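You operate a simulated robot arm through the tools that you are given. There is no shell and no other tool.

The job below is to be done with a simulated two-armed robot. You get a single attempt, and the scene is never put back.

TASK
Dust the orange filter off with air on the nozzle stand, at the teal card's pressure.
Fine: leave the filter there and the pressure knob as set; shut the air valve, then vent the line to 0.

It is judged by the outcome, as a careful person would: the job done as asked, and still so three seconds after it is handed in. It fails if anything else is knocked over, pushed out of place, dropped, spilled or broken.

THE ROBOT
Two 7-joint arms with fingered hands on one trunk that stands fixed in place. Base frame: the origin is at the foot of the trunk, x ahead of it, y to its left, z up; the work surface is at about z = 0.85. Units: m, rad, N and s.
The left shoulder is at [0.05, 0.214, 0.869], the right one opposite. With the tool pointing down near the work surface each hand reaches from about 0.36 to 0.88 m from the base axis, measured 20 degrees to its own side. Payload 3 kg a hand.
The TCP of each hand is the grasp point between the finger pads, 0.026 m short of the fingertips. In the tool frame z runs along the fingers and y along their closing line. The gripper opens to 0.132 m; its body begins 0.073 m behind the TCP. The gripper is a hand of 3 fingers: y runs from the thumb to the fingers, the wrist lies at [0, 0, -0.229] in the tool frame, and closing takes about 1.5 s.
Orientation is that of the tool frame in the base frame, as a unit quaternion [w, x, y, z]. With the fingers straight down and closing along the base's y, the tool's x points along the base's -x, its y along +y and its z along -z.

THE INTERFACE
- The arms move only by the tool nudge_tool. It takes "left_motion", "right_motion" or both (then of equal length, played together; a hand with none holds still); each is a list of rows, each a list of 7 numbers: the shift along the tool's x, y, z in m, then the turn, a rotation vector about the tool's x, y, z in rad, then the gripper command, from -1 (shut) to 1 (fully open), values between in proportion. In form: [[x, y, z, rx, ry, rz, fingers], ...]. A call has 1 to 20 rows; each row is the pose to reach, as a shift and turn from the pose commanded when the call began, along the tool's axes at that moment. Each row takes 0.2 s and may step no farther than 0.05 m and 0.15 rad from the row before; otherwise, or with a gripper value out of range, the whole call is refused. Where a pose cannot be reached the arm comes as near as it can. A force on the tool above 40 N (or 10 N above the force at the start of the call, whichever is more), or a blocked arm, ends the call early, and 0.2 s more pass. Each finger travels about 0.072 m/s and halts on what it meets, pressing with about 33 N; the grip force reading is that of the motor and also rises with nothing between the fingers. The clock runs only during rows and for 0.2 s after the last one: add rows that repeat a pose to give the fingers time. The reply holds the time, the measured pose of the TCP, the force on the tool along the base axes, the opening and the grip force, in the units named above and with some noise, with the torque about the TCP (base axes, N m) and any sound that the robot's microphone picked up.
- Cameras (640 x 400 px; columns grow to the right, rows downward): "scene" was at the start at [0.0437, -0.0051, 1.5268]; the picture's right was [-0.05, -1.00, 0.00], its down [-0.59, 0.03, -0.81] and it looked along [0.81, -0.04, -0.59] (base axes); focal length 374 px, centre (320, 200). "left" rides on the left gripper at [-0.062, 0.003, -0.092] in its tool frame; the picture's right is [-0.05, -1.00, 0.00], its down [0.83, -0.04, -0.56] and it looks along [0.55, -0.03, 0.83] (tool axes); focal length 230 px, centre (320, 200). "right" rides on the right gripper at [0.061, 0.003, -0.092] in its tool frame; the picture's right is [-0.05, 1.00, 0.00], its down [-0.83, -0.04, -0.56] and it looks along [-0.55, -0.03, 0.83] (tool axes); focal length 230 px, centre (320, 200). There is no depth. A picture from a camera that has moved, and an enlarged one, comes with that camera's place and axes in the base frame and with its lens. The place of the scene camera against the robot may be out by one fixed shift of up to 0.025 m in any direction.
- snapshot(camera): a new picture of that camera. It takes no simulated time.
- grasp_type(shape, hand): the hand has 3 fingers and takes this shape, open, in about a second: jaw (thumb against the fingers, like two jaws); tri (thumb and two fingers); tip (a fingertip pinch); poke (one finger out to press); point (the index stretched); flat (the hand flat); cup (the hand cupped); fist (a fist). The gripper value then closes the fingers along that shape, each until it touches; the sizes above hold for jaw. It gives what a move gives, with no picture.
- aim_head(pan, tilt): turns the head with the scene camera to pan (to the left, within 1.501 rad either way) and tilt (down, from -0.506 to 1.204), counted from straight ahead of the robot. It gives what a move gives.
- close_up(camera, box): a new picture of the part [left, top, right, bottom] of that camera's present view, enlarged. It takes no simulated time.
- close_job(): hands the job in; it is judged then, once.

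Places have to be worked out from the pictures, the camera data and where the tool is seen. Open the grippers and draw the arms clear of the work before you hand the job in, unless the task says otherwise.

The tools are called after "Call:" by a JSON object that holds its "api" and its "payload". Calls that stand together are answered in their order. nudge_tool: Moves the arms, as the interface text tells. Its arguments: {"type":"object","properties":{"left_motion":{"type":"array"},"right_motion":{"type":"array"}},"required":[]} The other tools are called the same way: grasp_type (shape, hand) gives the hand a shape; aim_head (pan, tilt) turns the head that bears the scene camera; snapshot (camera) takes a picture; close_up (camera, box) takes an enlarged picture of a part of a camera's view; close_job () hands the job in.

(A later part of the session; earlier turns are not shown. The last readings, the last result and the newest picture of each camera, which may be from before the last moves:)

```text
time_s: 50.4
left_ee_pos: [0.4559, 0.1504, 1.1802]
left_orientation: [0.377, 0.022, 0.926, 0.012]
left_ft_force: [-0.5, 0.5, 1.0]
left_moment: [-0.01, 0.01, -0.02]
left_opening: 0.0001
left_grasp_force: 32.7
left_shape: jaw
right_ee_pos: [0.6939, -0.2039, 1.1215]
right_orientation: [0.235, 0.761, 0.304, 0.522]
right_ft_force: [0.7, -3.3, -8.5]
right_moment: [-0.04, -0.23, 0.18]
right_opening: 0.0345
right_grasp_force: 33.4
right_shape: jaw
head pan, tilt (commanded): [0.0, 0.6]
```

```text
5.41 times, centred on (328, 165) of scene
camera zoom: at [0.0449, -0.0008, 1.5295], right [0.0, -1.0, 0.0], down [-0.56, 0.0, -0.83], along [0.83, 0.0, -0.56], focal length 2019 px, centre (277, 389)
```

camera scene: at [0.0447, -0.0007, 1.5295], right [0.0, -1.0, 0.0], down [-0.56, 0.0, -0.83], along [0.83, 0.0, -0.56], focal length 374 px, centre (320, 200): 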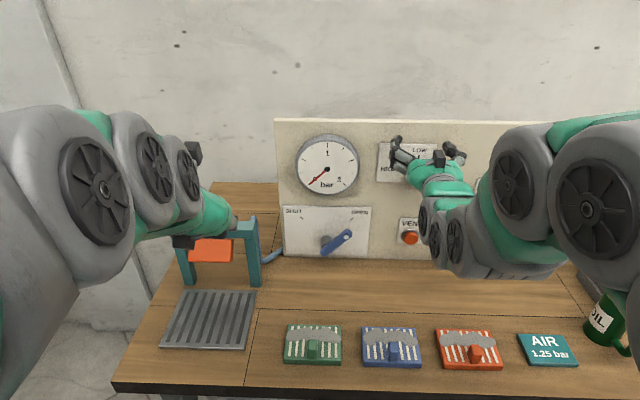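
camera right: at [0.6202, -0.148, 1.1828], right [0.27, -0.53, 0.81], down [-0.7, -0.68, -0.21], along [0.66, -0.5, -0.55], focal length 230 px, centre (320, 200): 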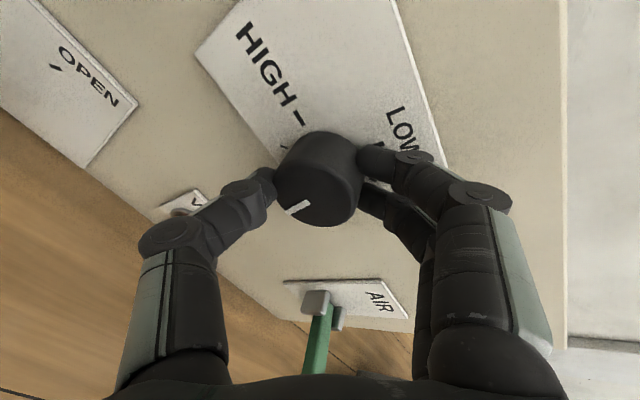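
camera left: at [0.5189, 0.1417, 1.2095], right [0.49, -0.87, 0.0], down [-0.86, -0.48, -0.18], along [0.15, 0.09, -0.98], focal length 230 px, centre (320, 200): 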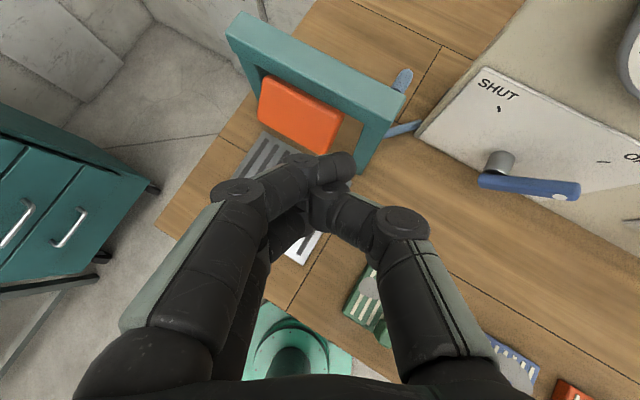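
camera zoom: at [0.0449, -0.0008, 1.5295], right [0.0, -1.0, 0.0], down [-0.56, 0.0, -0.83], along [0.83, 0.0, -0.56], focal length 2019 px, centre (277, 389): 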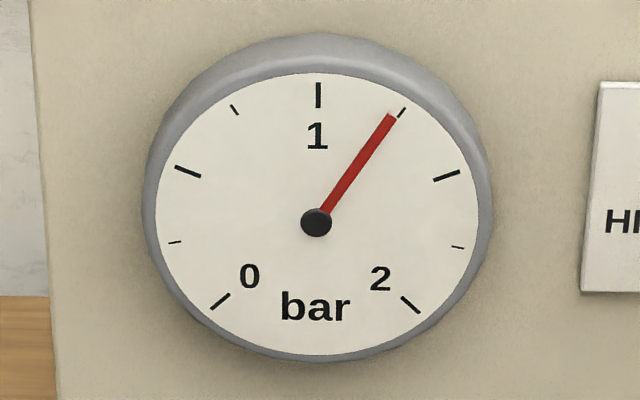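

The needle is just short of the 1.25 tick, at about 1.225 bar. One more small roll.

Call:
{"api": "nudge_tool", "payload": {"right_motion": [[0, 0, 0, 0, 0, 0.03, -1], [0, 0, 0, 0, 0, 0.055, -1], [0, 0, 0, 0, 0, 0.055, -1], [0, 0, 0, 0, 0, 0.055, -1]]}}

Call:
{"api": "close_up", "payload": {"camera": "scene", "box": [290, 128, 366, 202]}}

```text
time_s: 51.4
left_ee_pos: [0.4559, 0.1503, 1.1818]
left_orientation: [0.377, 0.023, 0.926, 0.012]
left_ft_force: [-0.9, 1.0, 0.4]
left_moment: [0.02, 0.0, 0.03]
left_opening: 0.0
left_grasp_force: 33.4
left_shape: jaw
right_ee_pos: [0.694, -0.2043, 1.1206]
right_orientation: [0.219, 0.769, 0.285, 0.529]
right_ft_force: [2.1, -1.7, -10.7]
right_moment: [-0.03, -0.09, 0.17]
right_opening: 0.0343
right_grasp_force: 33.1
right_shape: jaw
head pan, tilt (commanded): [0.0, 0.6]
```

```text
5.41 times, centred on (328, 165) of scene
camera zoom: at [0.045, -0.0008, 1.5295], right [0.0, -1.0, 0.0], down [-0.57, 0.0, -0.82], along [0.82, 0.0, -0.57], focal length 2019 px, centre (277, 389)
```

zoom: 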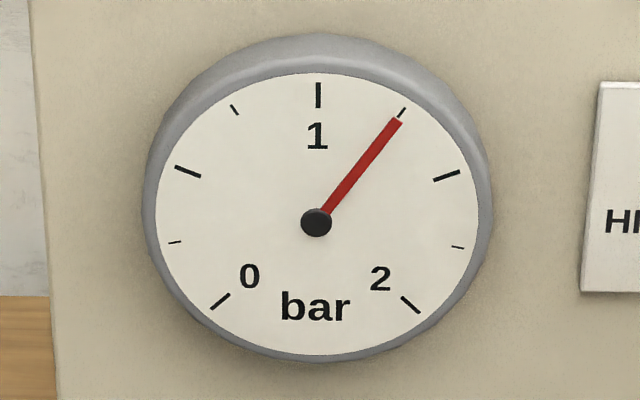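

The needle now lies on the 1.25 tick. I enlarge it further to verify before I let go.

Call:
{"api": "close_up", "payload": {"camera": "scene", "box": [318, 138, 348, 172]}}

```text
11.76 times, centred on (333, 155) of scene
camera zoom: at [0.045, -0.0008, 1.5295], right [0.0, -1.0, 0.0], down [-0.57, 0.0, -0.82], along [0.82, 0.0, -0.57], focal length 4395 px, centre (167, 729)
```

zoom: 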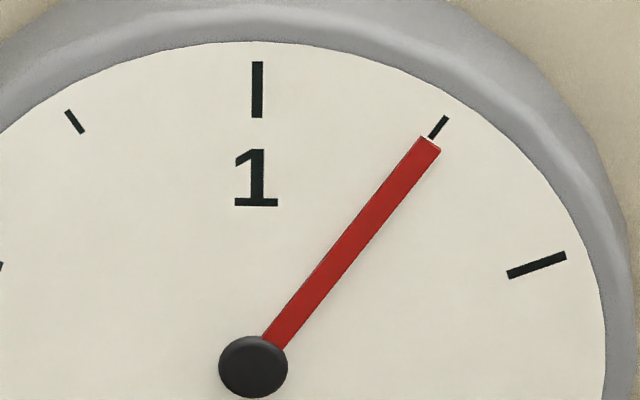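

The needle is dead on the 1.25 tick. I release the knob gently and check that it holds.

Call:
{"api": "nudge_tool", "payload": {"right_motion": [[0, 0, 0, 0, 0, 0, -0.45], [0, 0, 0, 0, 0, 0, -0.3], [0, 0, 0, 0, 0, 0, -0.1], [0, 0, 0, 0, 0, 0, 0.15], [0, 0, 0, 0, 0, 0, 0.3], [0, 0, 0, 0, 0, 0, 0.3]]}}

Call:
{"api": "close_up", "payload": {"camera": "scene", "box": [290, 128, 366, 202]}}

Call:
{"api": "snapshot", "payload": {"camera": "right"}}

```text
time_s: 52.8
left_ee_pos: [0.4544, 0.1514, 1.1819]
left_orientation: [0.376, 0.022, 0.926, 0.012]
left_ft_force: [-1.0, 0.6, 0.7]
left_moment: [0.0, -0.02, 0.02]
left_opening: 0.0003
left_grasp_force: 32.8
left_shape: jaw
right_ee_pos: [0.6934, -0.2023, 1.1219]
right_orientation: [0.22, 0.769, 0.282, 0.53]
right_ft_force: [-12.8, 4.7, -2.8]
right_moment: [-0.08, -0.26, -0.01]
right_opening: 0.0773
right_grasp_force: 0.0
right_shape: jaw
head pan, tilt (commanded): [0.0, 0.6]
```

```text
5.41 times, centred on (328, 165) of scene
camera zoom: at [0.0446, -0.0006, 1.5295], right [0.0, -1.0, 0.0], down [-0.56, 0.0, -0.83], along [0.83, 0.0, -0.56], focal length 2019 px, centre (277, 389)
```

zoom: 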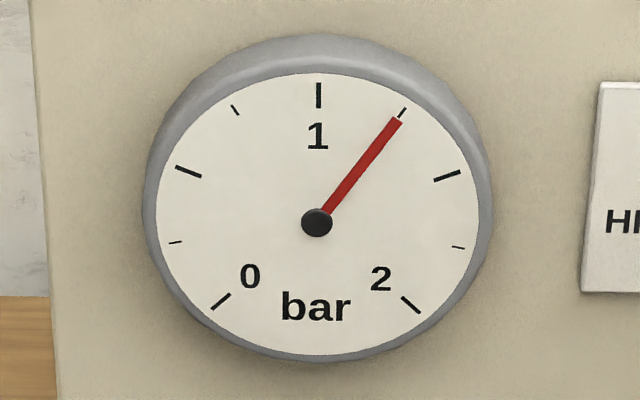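

```text
taken
camera right: at [0.6246, -0.161, 1.1977], right [0.19, -0.78, 0.6], down [-0.76, -0.5, -0.41], along [0.62, -0.38, -0.69], focal length 230 px, centre (320, 200)
```

right: 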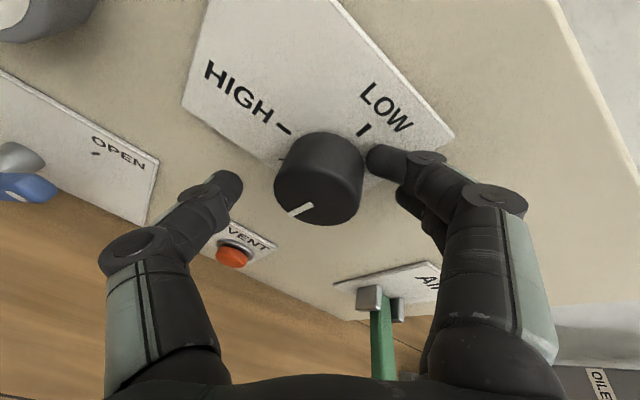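

The gauge holds at 1.25, but one finger is still near the knob. I open wider and back straight out.

Call:
{"api": "nudge_tool", "payload": {"right_motion": [[0, 0, 0, 0, 0, 0, 0.5], [0, 0, -0.003, 0, 0, 0, 0.7], [0, 0, -0.006, 0, 0, 0, 0.7], [0, 0, -0.02, 0, 0, 0, 0.7], [0, 0, -0.04, 0, 0, 0, 0.7], [0, 0, -0.06, 0, 0, 0, 0.7], [0, 0, -0.07, 0, 0, 0, 0.7]]}}

Call:
{"api": "close_up", "payload": {"camera": "scene", "box": [290, 128, 366, 202]}}

Call:
{"api": "snapshot", "payload": {"camera": "right"}}

```text
time_s: 54.4
left_ee_pos: [0.4551, 0.1505, 1.1814]
left_orientation: [0.377, 0.024, 0.926, 0.011]
left_ft_force: [-0.2, -0.2, 0.4]
left_moment: [-0.01, 0.01, 0.01]
left_opening: 0.0
left_grasp_force: 33.1
left_shape: jaw
right_ee_pos: [0.6283, -0.2008, 1.1469]
right_orientation: [0.221, 0.769, 0.283, 0.529]
right_ft_force: [-0.1, 1.2, 0.6]
right_moment: [0.0, 0.0, 0.0]
right_opening: 0.1119
right_grasp_force: 0.1
right_shape: jaw
head pan, tilt (commanded): [0.0, 0.6]
```

```text
5.41 times, centred on (328, 165) of scene
camera zoom: at [0.0448, -0.0007, 1.5295], right [0.0, -1.0, 0.0], down [-0.56, 0.0, -0.83], along [0.83, 0.0, -0.56], focal length 2019 px, centre (277, 389)
```

zoom: 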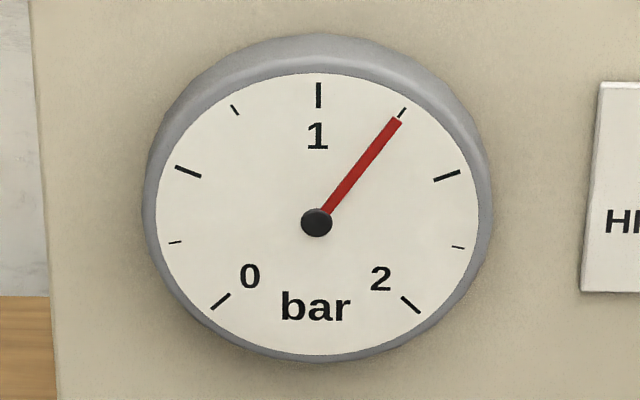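

```text
taken
camera right: at [0.5592, -0.1586, 1.2222], right [0.19, -0.78, 0.6], down [-0.76, -0.5, -0.41], along [0.62, -0.38, -0.68], focal length 230 px, centre (320, 200)
```

right: 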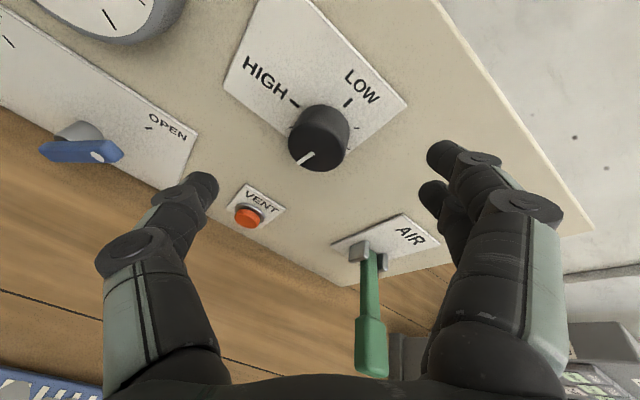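

Gauge and knob hold at 1.25 bar. I unroll the hand, then turn it down to pick up the filter.

Call:
{"api": "nudge_tool", "payload": {"right_motion": [[0, 0, 0, 0, 0, -0.14, 0.7], [0, 0, 0, 0, 0, -0.28, 0.7], [0, 0, 0, 0, 0, -0.42, 0.7], [0, 0, 0, 0, 0, -0.56, 0.7], [0, 0, 0, 0, 0, -0.7, 0.7], [0, 0, 0, 0, 0, -0.84, 0.7], [0, 0, 0, 0, 0, -0.98, 0.7], [0, 0, 0, 0, 0, -1.12, 0.7], [0, 0, 0, 0, 0, -1.26, 0.7], [0, 0, 0, 0, 0, -1.4, 0.7], [0, 0, 0, 0, 0, -1.54, 0.7], [0, 0, 0, 0, 0, -1.68, 0.7], [0, 0, 0, 0, 0, -1.82, 0.7], [0, 0, 0, 0, 0, -1.96, 0.7], [0, 0, 0, 0, 0, -2.1, 0.7], [0, 0, 0, 0, 0, -2.24, 0.7], [0, 0, 0, 0, 0, -2.38, 0.7], [0, 0, 0, 0, 0, -2.38, 0.7]]}}

Call:
{"api": "snapshot", "payload": {"camera": "right"}}

```text
time_s: 58.2
left_ee_pos: [0.4557, 0.1516, 1.181]
left_orientation: [0.376, 0.023, 0.926, 0.011]
left_ft_force: [0.1, -1.0, 0.0]
left_moment: [0.0, -0.01, -0.02]
left_opening: 0.0
left_grasp_force: 32.9
left_shape: jaw
right_ee_pos: [0.6268, -0.2011, 1.1467]
right_orientation: [0.572, 0.021, 0.82, -0.008]
right_ft_force: [-0.5, -0.2, -0.8]
right_moment: [0.0, 0.01, 0.01]
right_opening: 0.1118
right_grasp_force: 0.0
right_shape: jaw
head pan, tilt (commanded): [0.0, 0.6]
```

```text
taken
camera right: at [0.5206, -0.1929, 1.1198], right [0.06, 1.0, 0.06], down [-0.24, -0.04, 0.97], along [0.97, -0.08, 0.23], focal length 230 px, centre (320, 200)
```

right: 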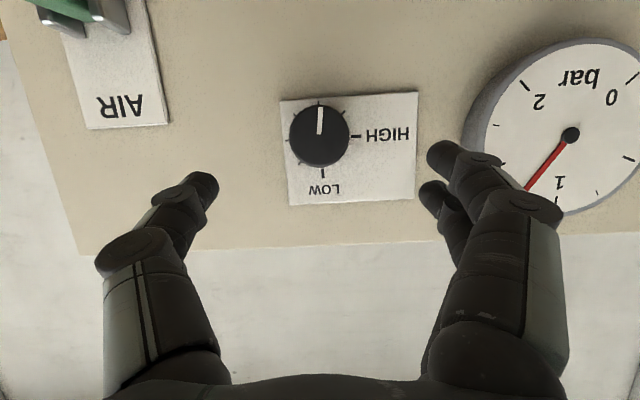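

The knob points at about 6 o'clock and the gauge reads 1.25. I swing the right hand back and down toward the orange filter.

Call:
{"api": "nudge_tool", "payload": {"right_motion": [[0.001, -0.007, -0.015, 0, 0.13, 0, 0.7], [0.001, -0.014, -0.03, 0, 0.26, 0, 0.7], [0.002, -0.021, -0.045, 0, 0.4, 0, 0.7], [0.003, -0.028, -0.06, 0, 0.54, 0, 0.7], [0.004, -0.036, -0.075, 0, 0.68, 0, 0.7], [0.005, -0.05, -0.09, 0, 0.82, 0, 0.7], [0.0055, -0.064, -0.102, 0, 0.96, 0, 0.7], [0.0055, -0.064, -0.102, 0, 1.1, 0, 0.7], [0.0055, -0.064, -0.102, 0, 1.21, 0, 0.7], [0.0055, -0.064, -0.102, 0, 1.21, 0, 0.7]]}}

Call:
{"api": "snapshot", "payload": {"camera": "right"}}

Call:
{"api": "snapshot", "payload": {"camera": "scene"}}

```text
time_s: 60.4
left_ee_pos: [0.4563, 0.1505, 1.1819]
left_orientation: [0.377, 0.023, 0.926, 0.012]
left_ft_force: [0.4, 0.2, -0.3]
left_moment: [0.02, -0.02, 0.01]
left_opening: 0.0001
left_grasp_force: 33.4
left_shape: jaw
right_ee_pos: [0.5285, -0.2606, 1.1745]
right_orientation: [0.004, 0.023, 1.0, 0.006]
right_ft_force: [-0.6, -0.2, 0.3]
right_moment: [-0.02, -0.03, 0.0]
right_opening: 0.1124
right_grasp_force: 0.0
right_shape: jaw
head pan, tilt (commanded): [0.0, 0.6]
```

```text
taken
camera right: at [0.4651, -0.2557, 1.2667], right [0.1, 1.0, 0.01], down [0.82, -0.09, 0.56], along [0.56, -0.04, -0.83], focal length 230 px, centre (320, 200)
```

right: 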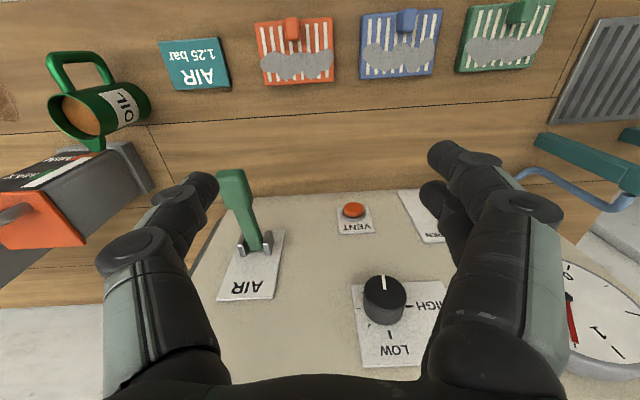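

```text
taken
camera scene: at [0.0448, -0.0007, 1.5295], right [0.0, -1.0, 0.0], down [-0.56, 0.0, -0.83], along [0.83, 0.0, -0.56], focal length 374 px, centre (320, 200)
```

scene: 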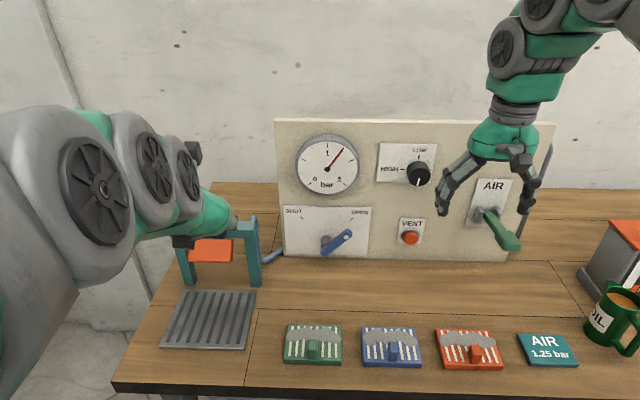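

I zoom in on the filters from the right camera to place the orange one and its grip nub.

Call:
{"api": "close_up", "payload": {"camera": "right", "box": [150, 0, 450, 110]}}

Call:
{"api": "close_up", "payload": {"camera": "scene", "box": [400, 300, 600, 390]}}

```text
2.13 times, centred on (300, 55) of right
camera zoom: at [0.4651, -0.2557, 1.2667], right [0.1, 1.0, 0.01], down [0.82, -0.09, 0.56], along [0.56, -0.04, -0.83], focal length 491 px, centre (363, 509)
```

zoom: 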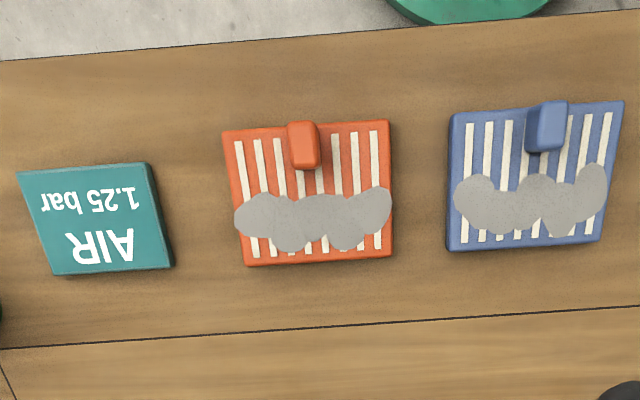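

```text
3.20 times, centred on (500, 345) of scene
camera zoom: at [0.0448, -0.0007, 1.5295], right [0.0, -1.0, 0.0], down [-0.56, 0.0, -0.83], along [0.83, 0.0, -0.56], focal length 1195 px, centre (-256, -264)
```

zoom: 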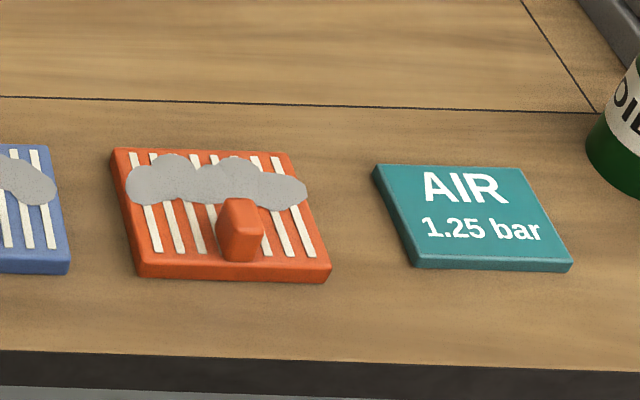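

The orange filter's centre is at about (0.474, -0.287), with its nub at (0.445, -0.287), roughly 16 mm by 26 mm and rising to z ≈ 0.90. The nub is narrow for two spread fingers, so I look at the "tip" pinch shape in free air.

Call:
{"api": "grasp_type", "payload": {"hand": "right", "shape": "tip"}}

Call:
{"api": "snapshot", "payload": {"camera": "right"}}

Call:
{"api": "close_up", "payload": {"camera": "scene", "box": [410, 80, 590, 250]}}

```text
time_s: 61.3
left_ee_pos: [0.4564, 0.1516, 1.1819]
left_orientation: [0.376, 0.023, 0.926, 0.011]
left_ft_force: [-0.6, 0.5, 0.5]
left_moment: [0.0, 0.02, -0.02]
left_opening: 0.0
left_grasp_force: 32.9
left_shape: jaw
right_ee_pos: [0.5277, -0.2598, 1.1755]
right_orientation: [0.005, 0.023, 1.0, 0.006]
right_ft_force: [-0.4, 1.2, 0.5]
right_moment: [-0.04, -0.04, 0.01]
right_opening: 0.1319
right_grasp_force: 0.0
right_shape: tip
head pan, tilt (commanded): [0.0, 0.6]
```

```text
taken
camera right: at [0.4652, -0.2558, 1.2666], right [0.1, 1.0, 0.01], down [0.82, -0.09, 0.56], along [0.56, -0.05, -0.83], focal length 230 px, centre (320, 200)
```

right: 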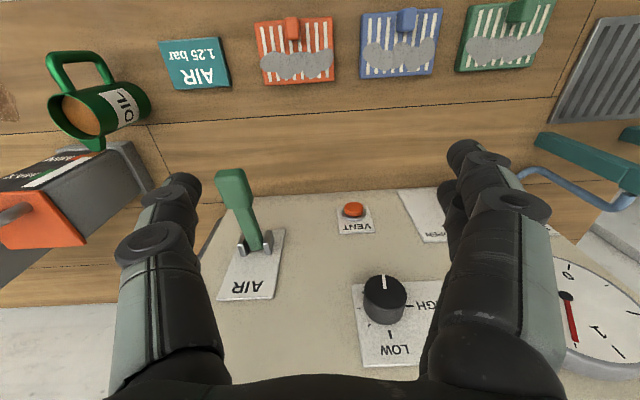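

```text
2.35 times, centred on (500, 165) of scene
camera zoom: at [0.0448, -0.0007, 1.5295], right [0.0, -1.0, 0.0], down [-0.56, 0.0, -0.83], along [0.83, 0.0, -0.56], focal length 879 px, centre (-104, 282)
```

zoom: 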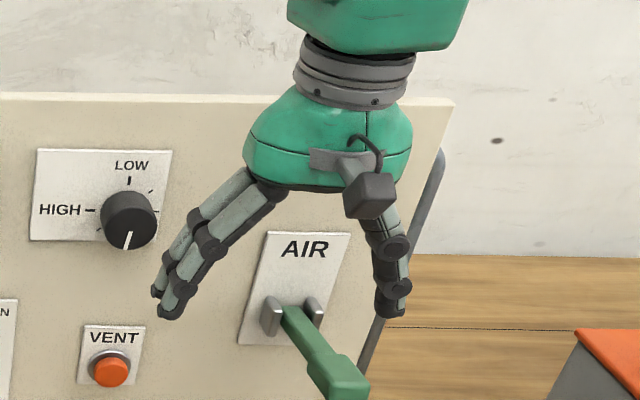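

In the open state the tip shape looks like the jaw. I close it in free air to see how the fingertips meet.

Call:
{"api": "nudge_tool", "payload": {"right_motion": [[0, 0, 0, 0, 0, 0, 0.6], [0, 0, 0, 0, 0, 0, 0.2], [0, 0, 0, 0, 0, 0, -0.2], [0, 0, 0, 0, 0, 0, -0.6], [0, 0, 0, 0, 0, 0, -0.6], [0, 0, 0, 0, 0, 0, -0.6]]}}

Call:
{"api": "snapshot", "payload": {"camera": "right"}}

Call:
{"api": "close_up", "payload": {"camera": "scene", "box": [410, 80, 590, 250]}}

```text
time_s: 62.7
left_ee_pos: [0.4564, 0.1507, 1.1819]
left_orientation: [0.376, 0.023, 0.926, 0.011]
left_ft_force: [-0.8, -0.6, 0.2]
left_moment: [0.02, 0.04, 0.04]
left_opening: 0.0
left_grasp_force: 32.6
left_shape: jaw
right_ee_pos: [0.5275, -0.2616, 1.1754]
right_orientation: [0.006, 0.024, 1.0, 0.005]
right_ft_force: [1.0, 0.4, 0.6]
right_moment: [0.01, 0.02, -0.02]
right_opening: 0.0268
right_grasp_force: 0.0
right_shape: tip
head pan, tilt (commanded): [0.0, 0.6]
```

```text
taken
camera right: at [0.4652, -0.2558, 1.2666], right [0.1, 1.0, 0.01], down [0.82, -0.09, 0.56], along [0.56, -0.05, -0.83], focal length 230 px, centre (320, 200)
```

right: 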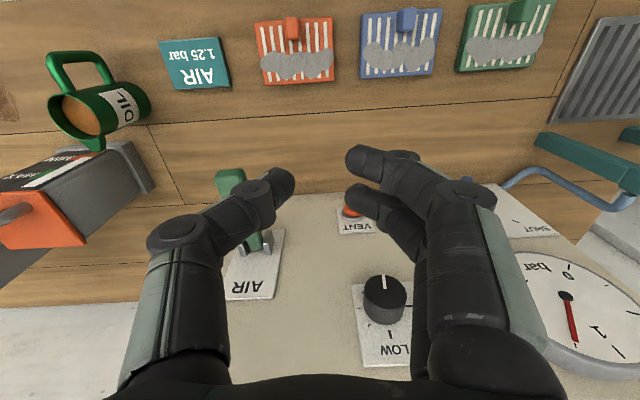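

```text
2.35 times, centred on (500, 165) of scene
camera zoom: at [0.0448, -0.0007, 1.5295], right [0.0, -1.0, 0.0], down [-0.56, 0.0, -0.83], along [0.83, 0.0, -0.56], focal length 879 px, centre (-104, 282)
```

zoom: 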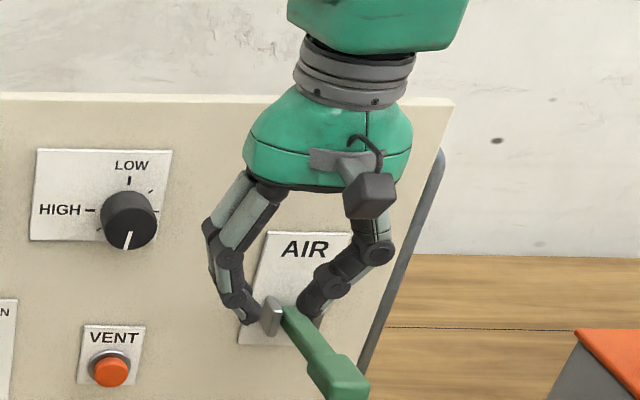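

The fingertips sit about 22 mm apart on the two-finger side and reach about 33 mm below the TCP. I will pinch the nub front to back, which holds the plate's pitch better, so I yaw the hand 90° left while moving over the nub.

Call:
{"api": "nudge_tool", "payload": {"right_motion": [[0.008, -0.003, 0.005, 0, 0, -0.143, -0.2], [0.015, -0.006, 0.015, 0, 0, -0.286, -0.2], [0.023, -0.009, 0.03, 0, 0, -0.429, -0.2], [0.03, -0.012, 0.04, 0, 0, -0.571, -0.2], [0.038, -0.015, 0.05, 0, 0, -0.714, -0.2], [0.046, -0.018, 0.065, 0, 0, -0.857, -0.2], [0.054, -0.021, 0.08, 0, 0, -1.0, -0.2], [0.062, -0.024, 0.09, 0, 0, -1.143, -0.2], [0.07, -0.027, 0.1, 0, 0, -1.286, -0.2], [0.077, -0.03, 0.11, 0, 0, -1.429, -0.2], [0.083, -0.031, 0.124, 0, 0, -1.571, -0.2], [0.083, -0.031, 0.124, 0, 0, -1.571, -0.2]]}}

Call:
{"api": "snapshot", "payload": {"camera": "right"}}

Call:
{"api": "snapshot", "payload": {"camera": "scene"}}

```text
time_s: 65.3
left_ee_pos: [0.4562, 0.1516, 1.1818]
left_orientation: [0.376, 0.023, 0.926, 0.012]
left_ft_force: [-0.9, 0.1, 0.4]
left_moment: [0.0, -0.02, -0.05]
left_opening: 0.0
left_grasp_force: 32.3
left_shape: jaw
right_ee_pos: [0.4445, -0.2856, 1.0504]
right_orientation: [0.007, -0.691, 0.723, 0.0]
right_ft_force: [-0.1, 0.5, 1.2]
right_moment: [0.02, 0.04, -0.02]
right_opening: 0.0524
right_grasp_force: 0.0
right_shape: tip
head pan, tilt (commanded): [0.0, 0.6]
```

```text
taken
camera right: at [0.4373, -0.3489, 1.1414], right [-1.0, 0.1, -0.01], down [0.07, 0.82, 0.56], along [0.06, 0.56, -0.83], focal length 230 px, centre (320, 200)
```

right: 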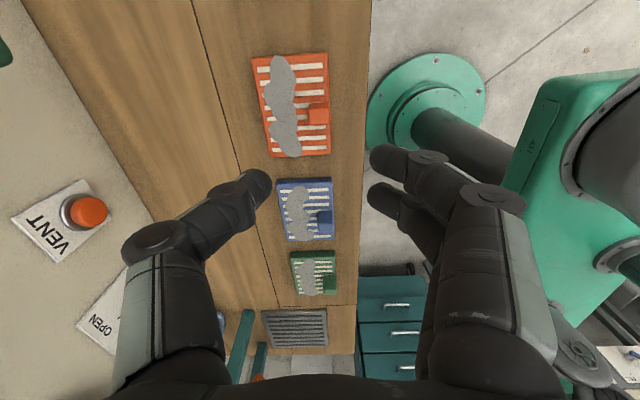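

```text
taken
camera scene: at [0.0448, -0.0007, 1.5295], right [0.0, -1.0, 0.0], down [-0.56, 0.0, -0.83], along [0.83, 0.0, -0.56], focal length 374 px, centre (320, 200)
```

scene: 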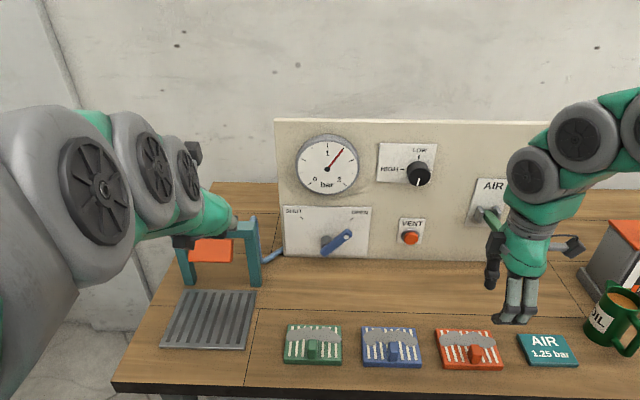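

The nub shows at (318, 114) in the right camera. I zoom in to refine its place before coming down.

Call:
{"api": "close_up", "payload": {"camera": "right", "box": [240, 40, 380, 170]}}

```text
3.08 times, centred on (310, 105) of right
camera zoom: at [0.4373, -0.3489, 1.1414], right [-1.0, 0.1, -0.01], down [0.07, 0.82, 0.56], along [0.06, 0.56, -0.83], focal length 708 px, centre (351, 492)
```

zoom: 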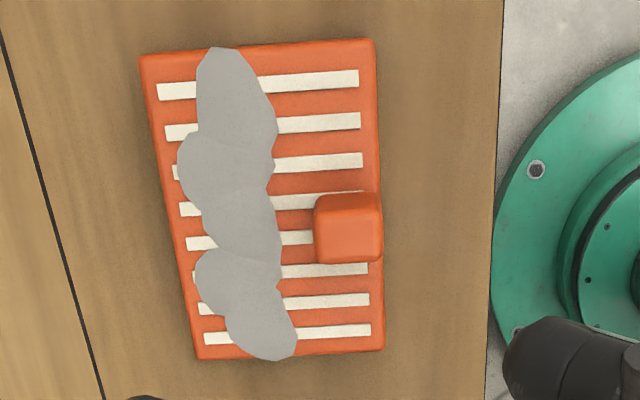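

The zoom shows the nub is actually longer front to back (about 21 mm) and only about 14 mm across, with its centre at (0.446, -0.2855). A sideways pinch suits it better, so I turn the hand back and lower it to z ≈ 1.0.

Call:
{"api": "nudge_tool", "payload": {"right_motion": [[0, 0, 0.005, 0, 0, 0.143, -0.2], [0, 0, 0.01, 0, 0, 0.286, -0.2], [0, 0, 0.015, 0, 0, 0.429, -0.2], [0, 0, 0.02, 0, 0, 0.571, -0.2], [0, 0, 0.025, 0, 0, 0.714, -0.2], [0, 0, 0.03, 0, 0, 0.857, -0.2], [0, 0, 0.035, 0, 0, 1.0, -0.2], [0, 0, 0.04, 0, 0, 1.143, -0.2], [0, 0, 0.045, 0, 0, 1.286, -0.2], [0, -0.001, 0.05, 0, 0, 1.429, -0.2], [0, -0.0015, 0.055, 0, 0, 1.571, -0.2], [0, -0.0015, 0.055, 0, 0, 1.571, -0.2]]}}

Call:
{"api": "snapshot", "payload": {"camera": "right"}}

Call:
{"api": "close_up", "payload": {"camera": "scene", "box": [400, 230, 600, 390]}}

```text
time_s: 67.9
left_ee_pos: [0.4553, 0.1518, 1.1815]
left_orientation: [0.377, 0.023, 0.926, 0.012]
left_ft_force: [-0.2, -0.1, -0.1]
left_moment: [0.0, -0.02, 0.01]
left_opening: 0.0001
left_grasp_force: 33.5
left_shape: jaw
right_ee_pos: [0.4468, -0.2861, 0.9947]
right_orientation: [0.006, 0.024, 1.0, 0.007]
right_ft_force: [0.9, -0.1, -0.8]
right_moment: [0.01, -0.01, -0.03]
right_opening: 0.0523
right_grasp_force: 0.0
right_shape: tip
head pan, tilt (commanded): [0.0, 0.6]
```

```text
taken
camera right: at [0.3845, -0.2809, 1.0863], right [0.1, 0.99, 0.01], down [0.82, -0.09, 0.56], along [0.56, -0.05, -0.83], focal length 230 px, centre (320, 200)
```

right: 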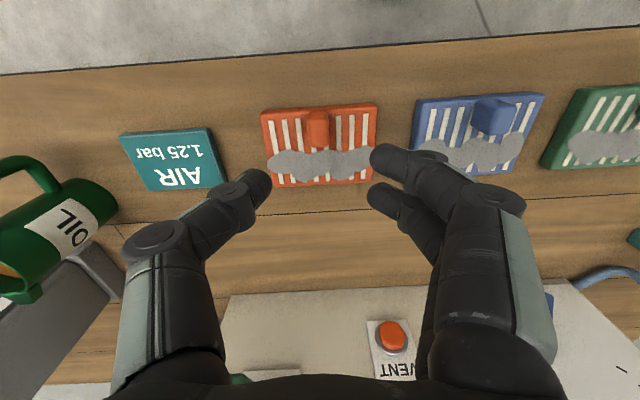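

```text
2.50 times, centred on (500, 310) of scene
camera zoom: at [0.0448, -0.0007, 1.5295], right [0.0, -1.0, 0.0], down [-0.56, 0.0, -0.83], along [0.83, 0.0, -0.56], focal length 934 px, centre (-130, -75)
```

zoom: 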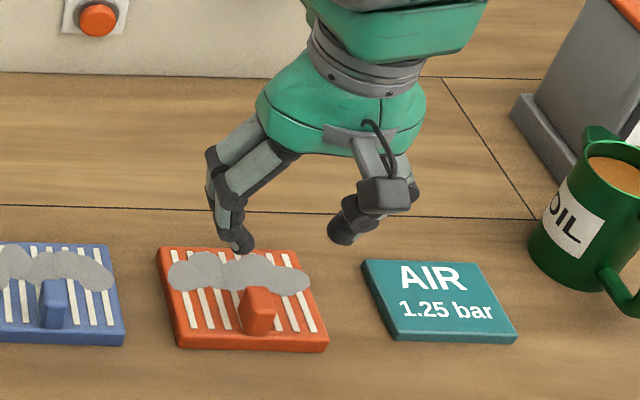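

I zoom once more to check the nub's alignment with the fingers.

Call:
{"api": "close_up", "payload": {"camera": "right", "box": [240, 90, 400, 210]}}

```text
3.33 times, centred on (320, 150) of right
camera zoom: at [0.3845, -0.2809, 1.0863], right [0.1, 0.99, 0.01], down [0.82, -0.09, 0.56], along [0.56, -0.05, -0.83], focal length 767 px, centre (320, 367)
```

zoom: 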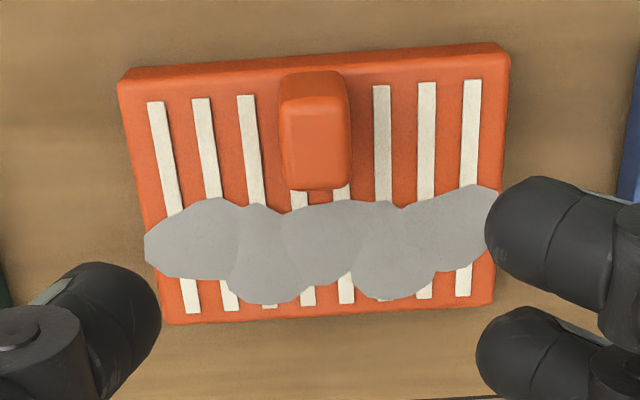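

The nub's top centre is at (0.4457, -0.2855) and the TCP is within about 1 mm of it sideways. I lower the hand to z ≈ 0.91 so that the tips stay just above the plate.

Call:
{"api": "nudge_tool", "payload": {"right_motion": [[0, 0, 0.03, 0, 0, 0, -0.2], [0.0, 0, 0.06, 0, 0, 0, -0.2], [0.001, 0, 0.085, 0, 0, 0, -0.2], [0.001, 0, 0.085, 0, 0, 0, -0.2]]}}

Call:
{"api": "snapshot", "payload": {"camera": "right"}}

Call:
{"api": "close_up", "payload": {"camera": "scene", "box": [400, 270, 560, 390]}}

```text
time_s: 68.9
left_ee_pos: [0.4567, 0.1502, 1.1818]
left_orientation: [0.377, 0.023, 0.926, 0.012]
left_ft_force: [-0.1, -0.9, 0.6]
left_moment: [0.03, 0.01, -0.04]
left_opening: 0.0
left_grasp_force: 32.3
left_shape: jaw
right_ee_pos: [0.4485, -0.2862, 0.9102]
right_orientation: [0.005, 0.023, 1.0, 0.006]
right_ft_force: [0.2, 0.8, 1.1]
right_moment: [-0.01, 0.01, -0.01]
right_opening: 0.0523
right_grasp_force: 0.1
right_shape: tip
head pan, tilt (commanded): [0.0, 0.6]
```

```text
taken
camera right: at [0.3842, -0.2809, 1.0006], right [0.1, 1.0, 0.01], down [0.82, -0.09, 0.56], along [0.56, -0.05, -0.83], focal length 230 px, centre (320, 200)
```

right: 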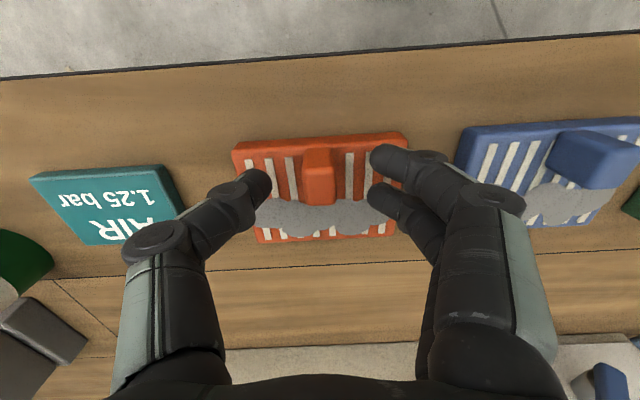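

```text
3.33 times, centred on (480, 330) of scene
camera zoom: at [0.0448, -0.0007, 1.5295], right [0.0, -1.0, 0.0], down [-0.56, 0.0, -0.83], along [0.83, 0.0, -0.56], focal length 1245 px, centre (-213, -233)
```

zoom: 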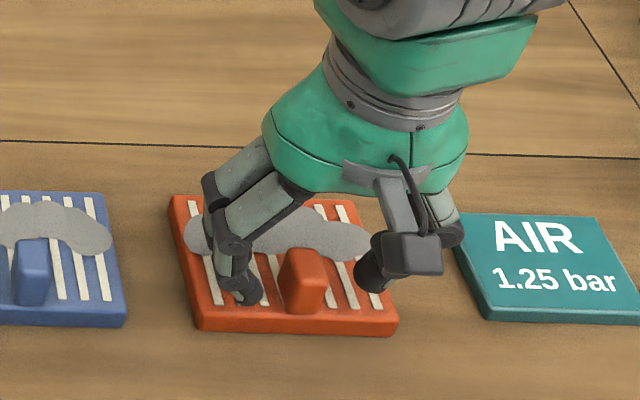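

The fingers straddle the nub nicely. I close on it.

Call:
{"api": "nudge_tool", "payload": {"right_motion": [[0, 0, 0, 0, 0, 0, -0.5], [0, 0, 0, 0, 0, 0, -0.8], [0, 0, 0, 0, 0, 0, -1], [0, 0, 0, 0, 0, 0, -1], [0, 0, 0, 0, 0, 0, -1]]}}

Call:
{"api": "snapshot", "payload": {"camera": "right"}}

Call:
{"api": "close_up", "payload": {"camera": "scene", "box": [400, 270, 560, 390]}}

```text
time_s: 70.1
left_ee_pos: [0.4558, 0.1509, 1.1821]
left_orientation: [0.377, 0.024, 0.926, 0.011]
left_ft_force: [1.4, 0.4, 0.1]
left_moment: [0.05, 0.01, -0.01]
left_opening: 0.0002
left_grasp_force: 33.1
left_shape: jaw
right_ee_pos: [0.4475, -0.2865, 0.9094]
right_orientation: [0.005, 0.023, 1.0, 0.006]
right_ft_force: [0.0, 0.1, -0.1]
right_moment: [0.03, 0.02, -0.02]
right_opening: 0.0125
right_grasp_force: 32.6
right_shape: tip
head pan, tilt (commanded): [0.0, 0.6]
```

```text
taken
camera right: at [0.3843, -0.281, 1.0009], right [0.1, 1.0, 0.01], down [0.82, -0.09, 0.56], along [0.56, -0.05, -0.83], focal length 230 px, centre (320, 200)
```

right: 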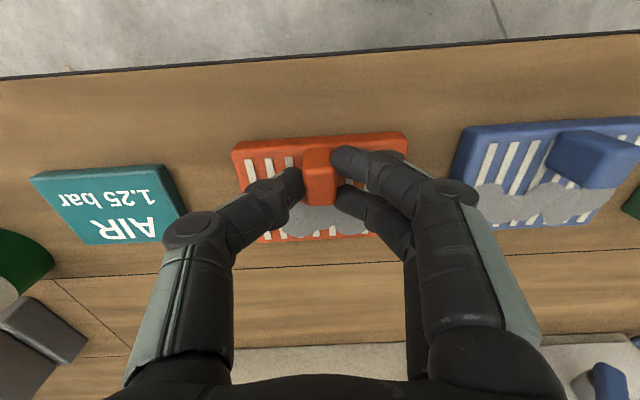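

```text
3.33 times, centred on (480, 330) of scene
camera zoom: at [0.0448, -0.0007, 1.5295], right [0.0, -1.0, 0.0], down [-0.56, 0.0, -0.83], along [0.83, 0.0, -0.56], focal length 1245 px, centre (-213, -233)
```

zoom: 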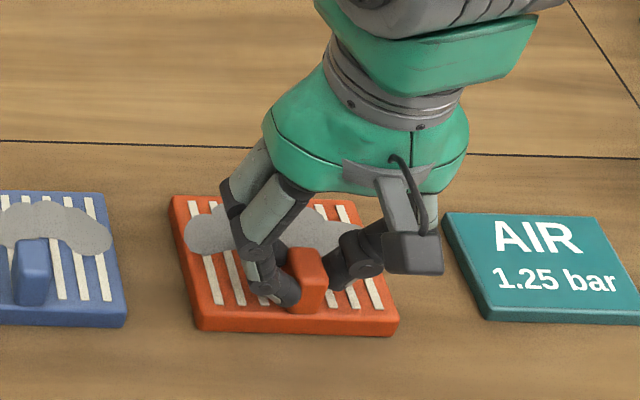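

The nub is held at 33 N. I lift a little and check that the filter comes along level.

Call:
{"api": "nudge_tool", "payload": {"right_motion": [[0, 0, -0.01, 0, 0, 0, -1], [0, 0, -0.02, 0, 0, 0, -1], [0, 0, -0.04, 0, 0, 0, -1], [0, 0, -0.06, 0, 0, 0, -1], [0, 0, -0.06, 0, 0, 0, -1]]}}

Call:
{"api": "snapshot", "payload": {"camera": "right"}}

Call:
{"api": "snapshot", "payload": {"camera": "scene"}}

```text
time_s: 71.3
left_ee_pos: [0.4562, 0.1502, 1.1819]
left_orientation: [0.377, 0.024, 0.926, 0.011]
left_ft_force: [-0.5, -0.2, 0.9]
left_moment: [-0.03, 0.02, 0.0]
left_opening: 0.0001
left_grasp_force: 33.2
left_shape: jaw
right_ee_pos: [0.445, -0.286, 0.9698]
right_orientation: [0.005, 0.023, 1.0, 0.005]
right_ft_force: [-0.4, 0.5, 0.3]
right_moment: [-0.01, -0.01, 0.0]
right_opening: 0.0126
right_grasp_force: 32.9
right_shape: tip
head pan, tilt (commanded): [0.0, 0.6]
```

```text
taken
camera right: at [0.3834, -0.281, 1.061], right [0.1, 1.0, 0.01], down [0.82, -0.09, 0.56], along [0.56, -0.04, -0.83], focal length 230 px, centre (320, 200)
```

right: 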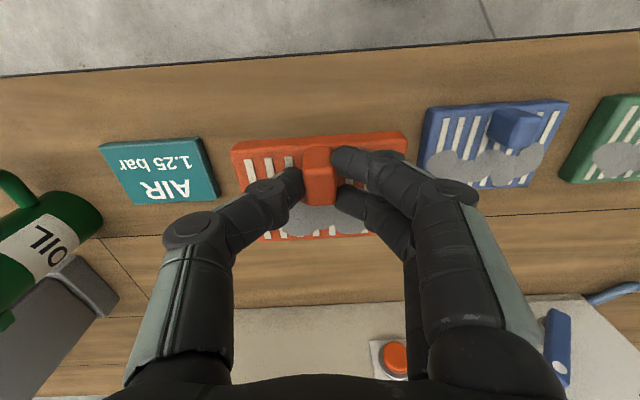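

```text
taken
camera scene: at [0.0448, -0.0007, 1.5295], right [0.0, -1.0, 0.0], down [-0.56, 0.0, -0.83], along [0.83, 0.0, -0.56], focal length 374 px, centre (320, 200)
```

scene: 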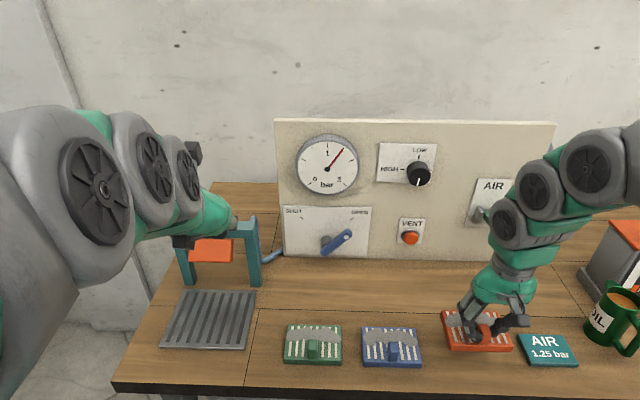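

The filter is lifted and level, and the grate spans about x 0.475–0.62, y 0.145–0.314. Before carrying it over I clear the left arm out of the way to the left.

Call:
{"api": "nudge_tool", "payload": {"left_motion": [[0.009, 0.036, -0.017, 0, 0.11, 0, -1], [0.018, 0.071, -0.034, 0, 0.22, 0, -1], [0.027, 0.106, -0.051, 0, 0.33, 0, -1], [0.037, 0.142, -0.068, 0, 0.44, 0, -0.5], [0.046, 0.177, -0.085, 0, 0.55, 0, 0], [0.055, 0.212, -0.102, 0, 0.66, 0, 0.5], [0.064, 0.248, -0.118, 0, 0.76, 0, 0.5], [0.064, 0.248, -0.118, 0, 0.76, 0, 0.5]]}}

Call:
{"api": "aim_head", "payload": {"pan": 0.25, "tilt": 0.7}}

Call:
{"api": "snapshot", "payload": {"camera": "scene"}}

```text
time_s: 73.1
left_ee_pos: [0.3349, 0.4036, 1.2318]
left_orientation: [0.005, 0.018, 1.0, 0.02]
left_ft_force: [-0.4, 0.2, -0.4]
left_moment: [-0.02, -0.03, -0.01]
left_opening: 0.0987
left_grasp_force: 0.1
left_shape: jaw
right_ee_pos: [0.4456, -0.2866, 0.9694]
right_orientation: [0.005, 0.024, 1.0, 0.006]
right_ft_force: [0.0, -0.3, -1.1]
right_moment: [-0.02, 0.05, 0.0]
right_opening: 0.0125
right_grasp_force: 33.4
right_shape: tip
head pan, tilt (commanded): [0.0, 0.6]
```

```text
time_s: 73.9
left_ee_pos: [0.335, 0.4012, 1.232]
left_orientation: [0.006, 0.017, 1.0, 0.019]
left_ft_force: [0.0, 0.6, 1.0]
left_moment: [-0.01, 0.0, -0.01]
left_opening: 0.0988
left_grasp_force: 0.0
left_shape: jaw
right_ee_pos: [0.4463, -0.288, 0.9694]
right_orientation: [0.005, 0.023, 1.0, 0.005]
right_ft_force: [0.7, -0.6, -1.1]
right_moment: [0.0, 0.03, 0.01]
right_opening: 0.0125
right_grasp_force: 33.5
right_shape: tip
head pan, tilt (commanded): [0.25, 0.7]
```

```text
taken
camera scene: at [0.0387, 0.0202, 1.5209], right [0.25, -0.97, 0.0], down [-0.62, -0.16, -0.77], along [0.74, 0.19, -0.64], focal length 374 px, centre (320, 200)
```

scene: 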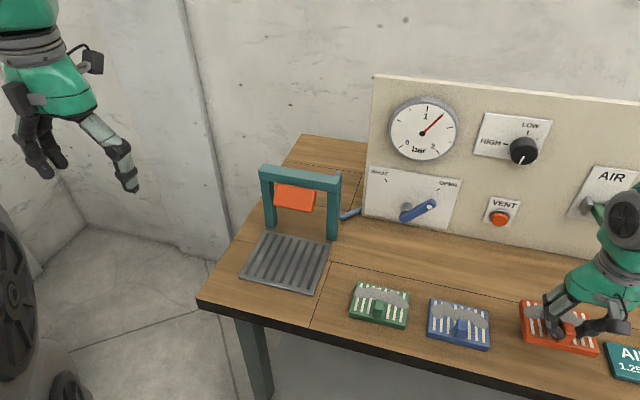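

The grate centre agrees from this view, at about (0.545, 0.228). I lift the filter higher and carry it across over the other filters, toward a point above the grate.

Call:
{"api": "nudge_tool", "payload": {"right_motion": [[0, 0, -0.03, 0, 0, 0, -1], [-0.002, 0.02, -0.06, 0, 0, 0, -1], [-0.006, 0.06, -0.075, 0, 0, 0, -1], [-0.01, 0.106, -0.075, 0, 0, 0, -1], [-0.014, 0.152, -0.075, 0, 0, 0, -1], [-0.019, 0.198, -0.075, 0, 0, 0, -1], [-0.023, 0.244, -0.075, 0, 0, 0, -1], [-0.027, 0.29, -0.075, 0, 0, 0, -1], [-0.032, 0.336, -0.075, 0, 0, 0, -1], [-0.036, 0.382, -0.075, 0, 0, 0, -1], [-0.04, 0.428, -0.075, 0, 0, 0, -1], [-0.045, 0.474, -0.075, 0, 0, 0, -1], [-0.049, 0.518, -0.075, 0, 0, 0, -1], [-0.049, 0.518, -0.075, 0, 0, 0, -1]]}}

Call:
{"api": "snapshot", "payload": {"camera": "right"}}

Call:
{"api": "snapshot", "payload": {"camera": "scene"}}

```text
time_s: 76.9
left_ee_pos: [0.3359, 0.4024, 1.2321]
left_orientation: [0.007, 0.018, 1.0, 0.019]
left_ft_force: [-0.5, 0.9, -0.6]
left_moment: [0.02, -0.01, 0.02]
left_opening: 0.0986
left_grasp_force: 0.0
left_shape: jaw
right_ee_pos: [0.5206, 0.227, 1.0512]
right_orientation: [0.005, 0.023, 1.0, 0.006]
right_ft_force: [-0.5, 0.1, -0.5]
right_moment: [-0.01, -0.01, 0.02]
right_opening: 0.0123
right_grasp_force: 32.6
right_shape: tip
head pan, tilt (commanded): [0.25, 0.7]
```

```text
taken
camera right: at [0.4563, 0.2326, 1.143], right [0.1, 1.0, 0.01], down [0.82, -0.09, 0.56], along [0.56, -0.05, -0.83], focal length 230 px, centre (320, 200)
```

right: 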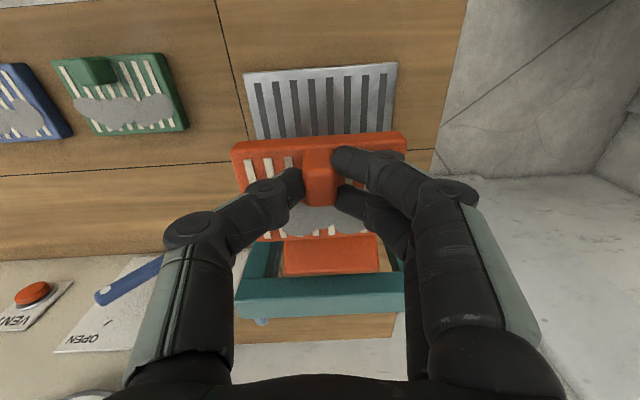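

```text
taken
camera scene: at [0.0387, 0.0203, 1.5209], right [0.25, -0.97, 0.0], down [-0.62, -0.16, -0.76], along [0.74, 0.19, -0.64], focal length 374 px, centre (320, 200)
```

scene: 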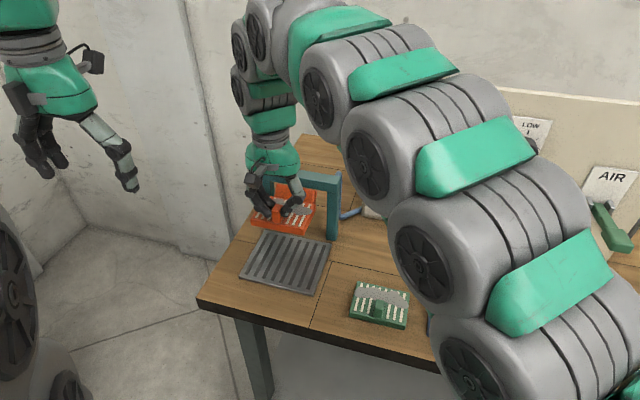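

The filter is above the grate and clear of the nozzle. I shift 5 mm left to centre it and lower it to just above the grate.

Call:
{"api": "nudge_tool", "payload": {"right_motion": [[0, 0.003, 0.035, 0, 0, 0, -1], [0, 0.005, 0.07, 0, 0, 0, -1], [0, 0.005, 0.1, 0, 0, 0, -1], [0, 0.005, 0.118, 0, 0, 0, -1], [0, 0.005, 0.118, 0, 0, 0, -1]]}}

Call:
{"api": "snapshot", "payload": {"camera": "right"}}

Call:
{"api": "close_up", "payload": {"camera": "scene", "box": [220, 140, 380, 310]}}

```text
time_s: 78.1
left_ee_pos: [0.3356, 0.4011, 1.2313]
left_orientation: [0.006, 0.017, 1.0, 0.019]
left_ft_force: [-0.5, 0.5, -0.1]
left_moment: [-0.01, 0.0, 0.02]
left_opening: 0.0986
left_grasp_force: 0.0
left_shape: jaw
right_ee_pos: [0.5211, 0.2352, 0.9331]
right_orientation: [0.005, 0.023, 1.0, 0.005]
right_ft_force: [0.0, 0.3, -1.2]
right_moment: [0.01, 0.0, -0.01]
right_opening: 0.0124
right_grasp_force: 32.6
right_shape: tip
head pan, tilt (commanded): [0.25, 0.7]
```

```text
taken
camera right: at [0.4575, 0.2398, 1.0248], right [0.1, 1.0, 0.01], down [0.82, -0.09, 0.56], along [0.56, -0.05, -0.83], focal length 230 px, centre (320, 200)
```

right: 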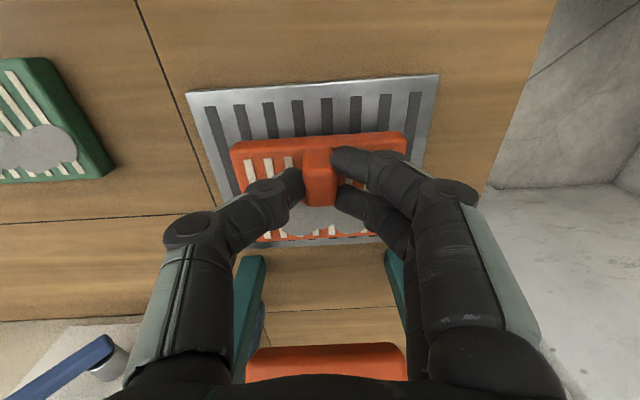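

```text
2.35 times, centred on (300, 225) of scene
camera zoom: at [0.0387, 0.0203, 1.5209], right [0.25, -0.97, 0.0], down [-0.62, -0.16, -0.76], along [0.74, 0.19, -0.64], focal length 879 px, centre (367, 141)
```

zoom: 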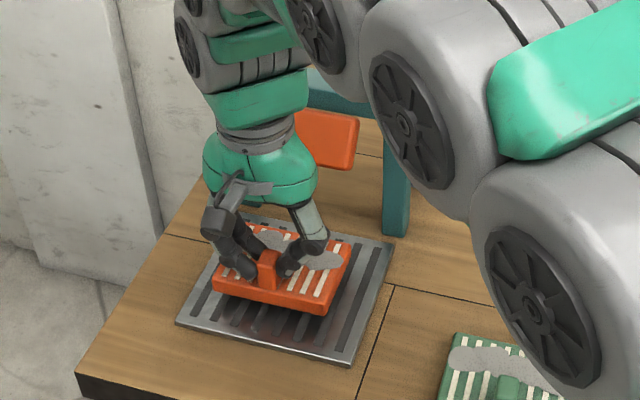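

The filter is centred over the grate. I lower it in fine steps and watch the force for contact.

Call:
{"api": "nudge_tool", "payload": {"right_motion": [[0, 0, 0.004, 0, 0, 0, -1], [0, 0, 0.008, 0, 0, 0, -1], [0, 0, 0.011, 0, 0, 0, -1], [0, 0, 0.013, 0, 0, 0, -1]]}}

Call:
{"api": "close_up", "payload": {"camera": "scene", "box": [220, 210, 350, 310]}}

```text
time_s: 79.1
left_ee_pos: [0.3353, 0.4017, 1.2314]
left_orientation: [0.007, 0.017, 1.0, 0.019]
left_ft_force: [-0.5, -0.2, -0.1]
left_moment: [0.0, 0.03, 0.01]
left_opening: 0.0988
left_grasp_force: 0.0
left_shape: jaw
right_ee_pos: [0.5186, 0.2352, 0.9211]
right_orientation: [0.005, 0.024, 1.0, 0.007]
right_ft_force: [-0.6, 0.1, -1.0]
right_moment: [0.01, 0.02, -0.02]
right_opening: 0.0124
right_grasp_force: 33.4
right_shape: tip
head pan, tilt (commanded): [0.25, 0.7]
```

```text
4.00 times, centred on (285, 260) of scene
camera zoom: at [0.0387, 0.0203, 1.5209], right [0.25, -0.97, 0.0], down [-0.62, -0.16, -0.76], along [0.74, 0.19, -0.64], focal length 1494 px, centre (460, -40)
```

zoom: 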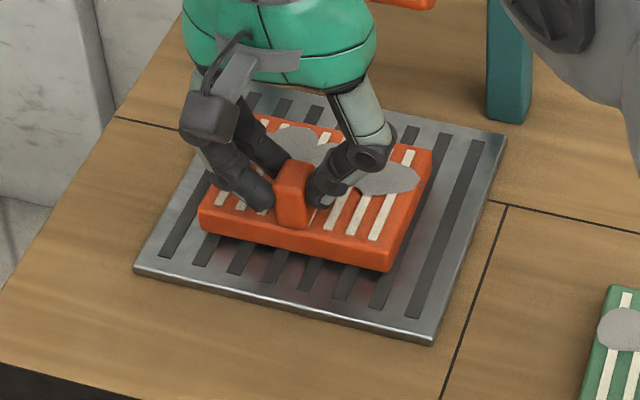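

Not yet in contact. I continue down a few millimetres at a time.

Call:
{"api": "nudge_tool", "payload": {"right_motion": [[0, 0, 0.002, 0, 0, 0, -1], [0, 0, 0.004, 0, 0, 0, -1], [0, 0, 0.006, 0, 0, 0, -1]]}}

Call:
{"api": "close_up", "payload": {"camera": "scene", "box": [220, 210, 350, 310]}}

```text
time_s: 79.9
left_ee_pos: [0.335, 0.4021, 1.2318]
left_orientation: [0.007, 0.018, 1.0, 0.019]
left_ft_force: [0.2, -0.3, 0.5]
left_moment: [-0.02, -0.04, 0.02]
left_opening: 0.0985
left_grasp_force: 0.1
left_shape: jaw
right_ee_pos: [0.5208, 0.2348, 0.916]
right_orientation: [0.006, 0.024, 1.0, 0.007]
right_ft_force: [-1.8, -0.9, 17.2]
right_moment: [0.06, -0.02, -0.02]
right_opening: 0.0129
right_grasp_force: 32.8
right_shape: tip
head pan, tilt (commanded): [0.25, 0.7]
```

```text
4.00 times, centred on (285, 260) of scene
camera zoom: at [0.0385, 0.0202, 1.5209], right [0.25, -0.97, 0.0], down [-0.62, -0.16, -0.77], along [0.74, 0.19, -0.64], focal length 1494 px, centre (460, -40)
```

zoom: 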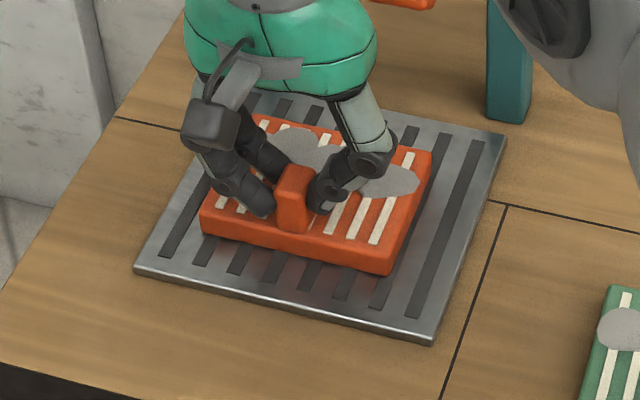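

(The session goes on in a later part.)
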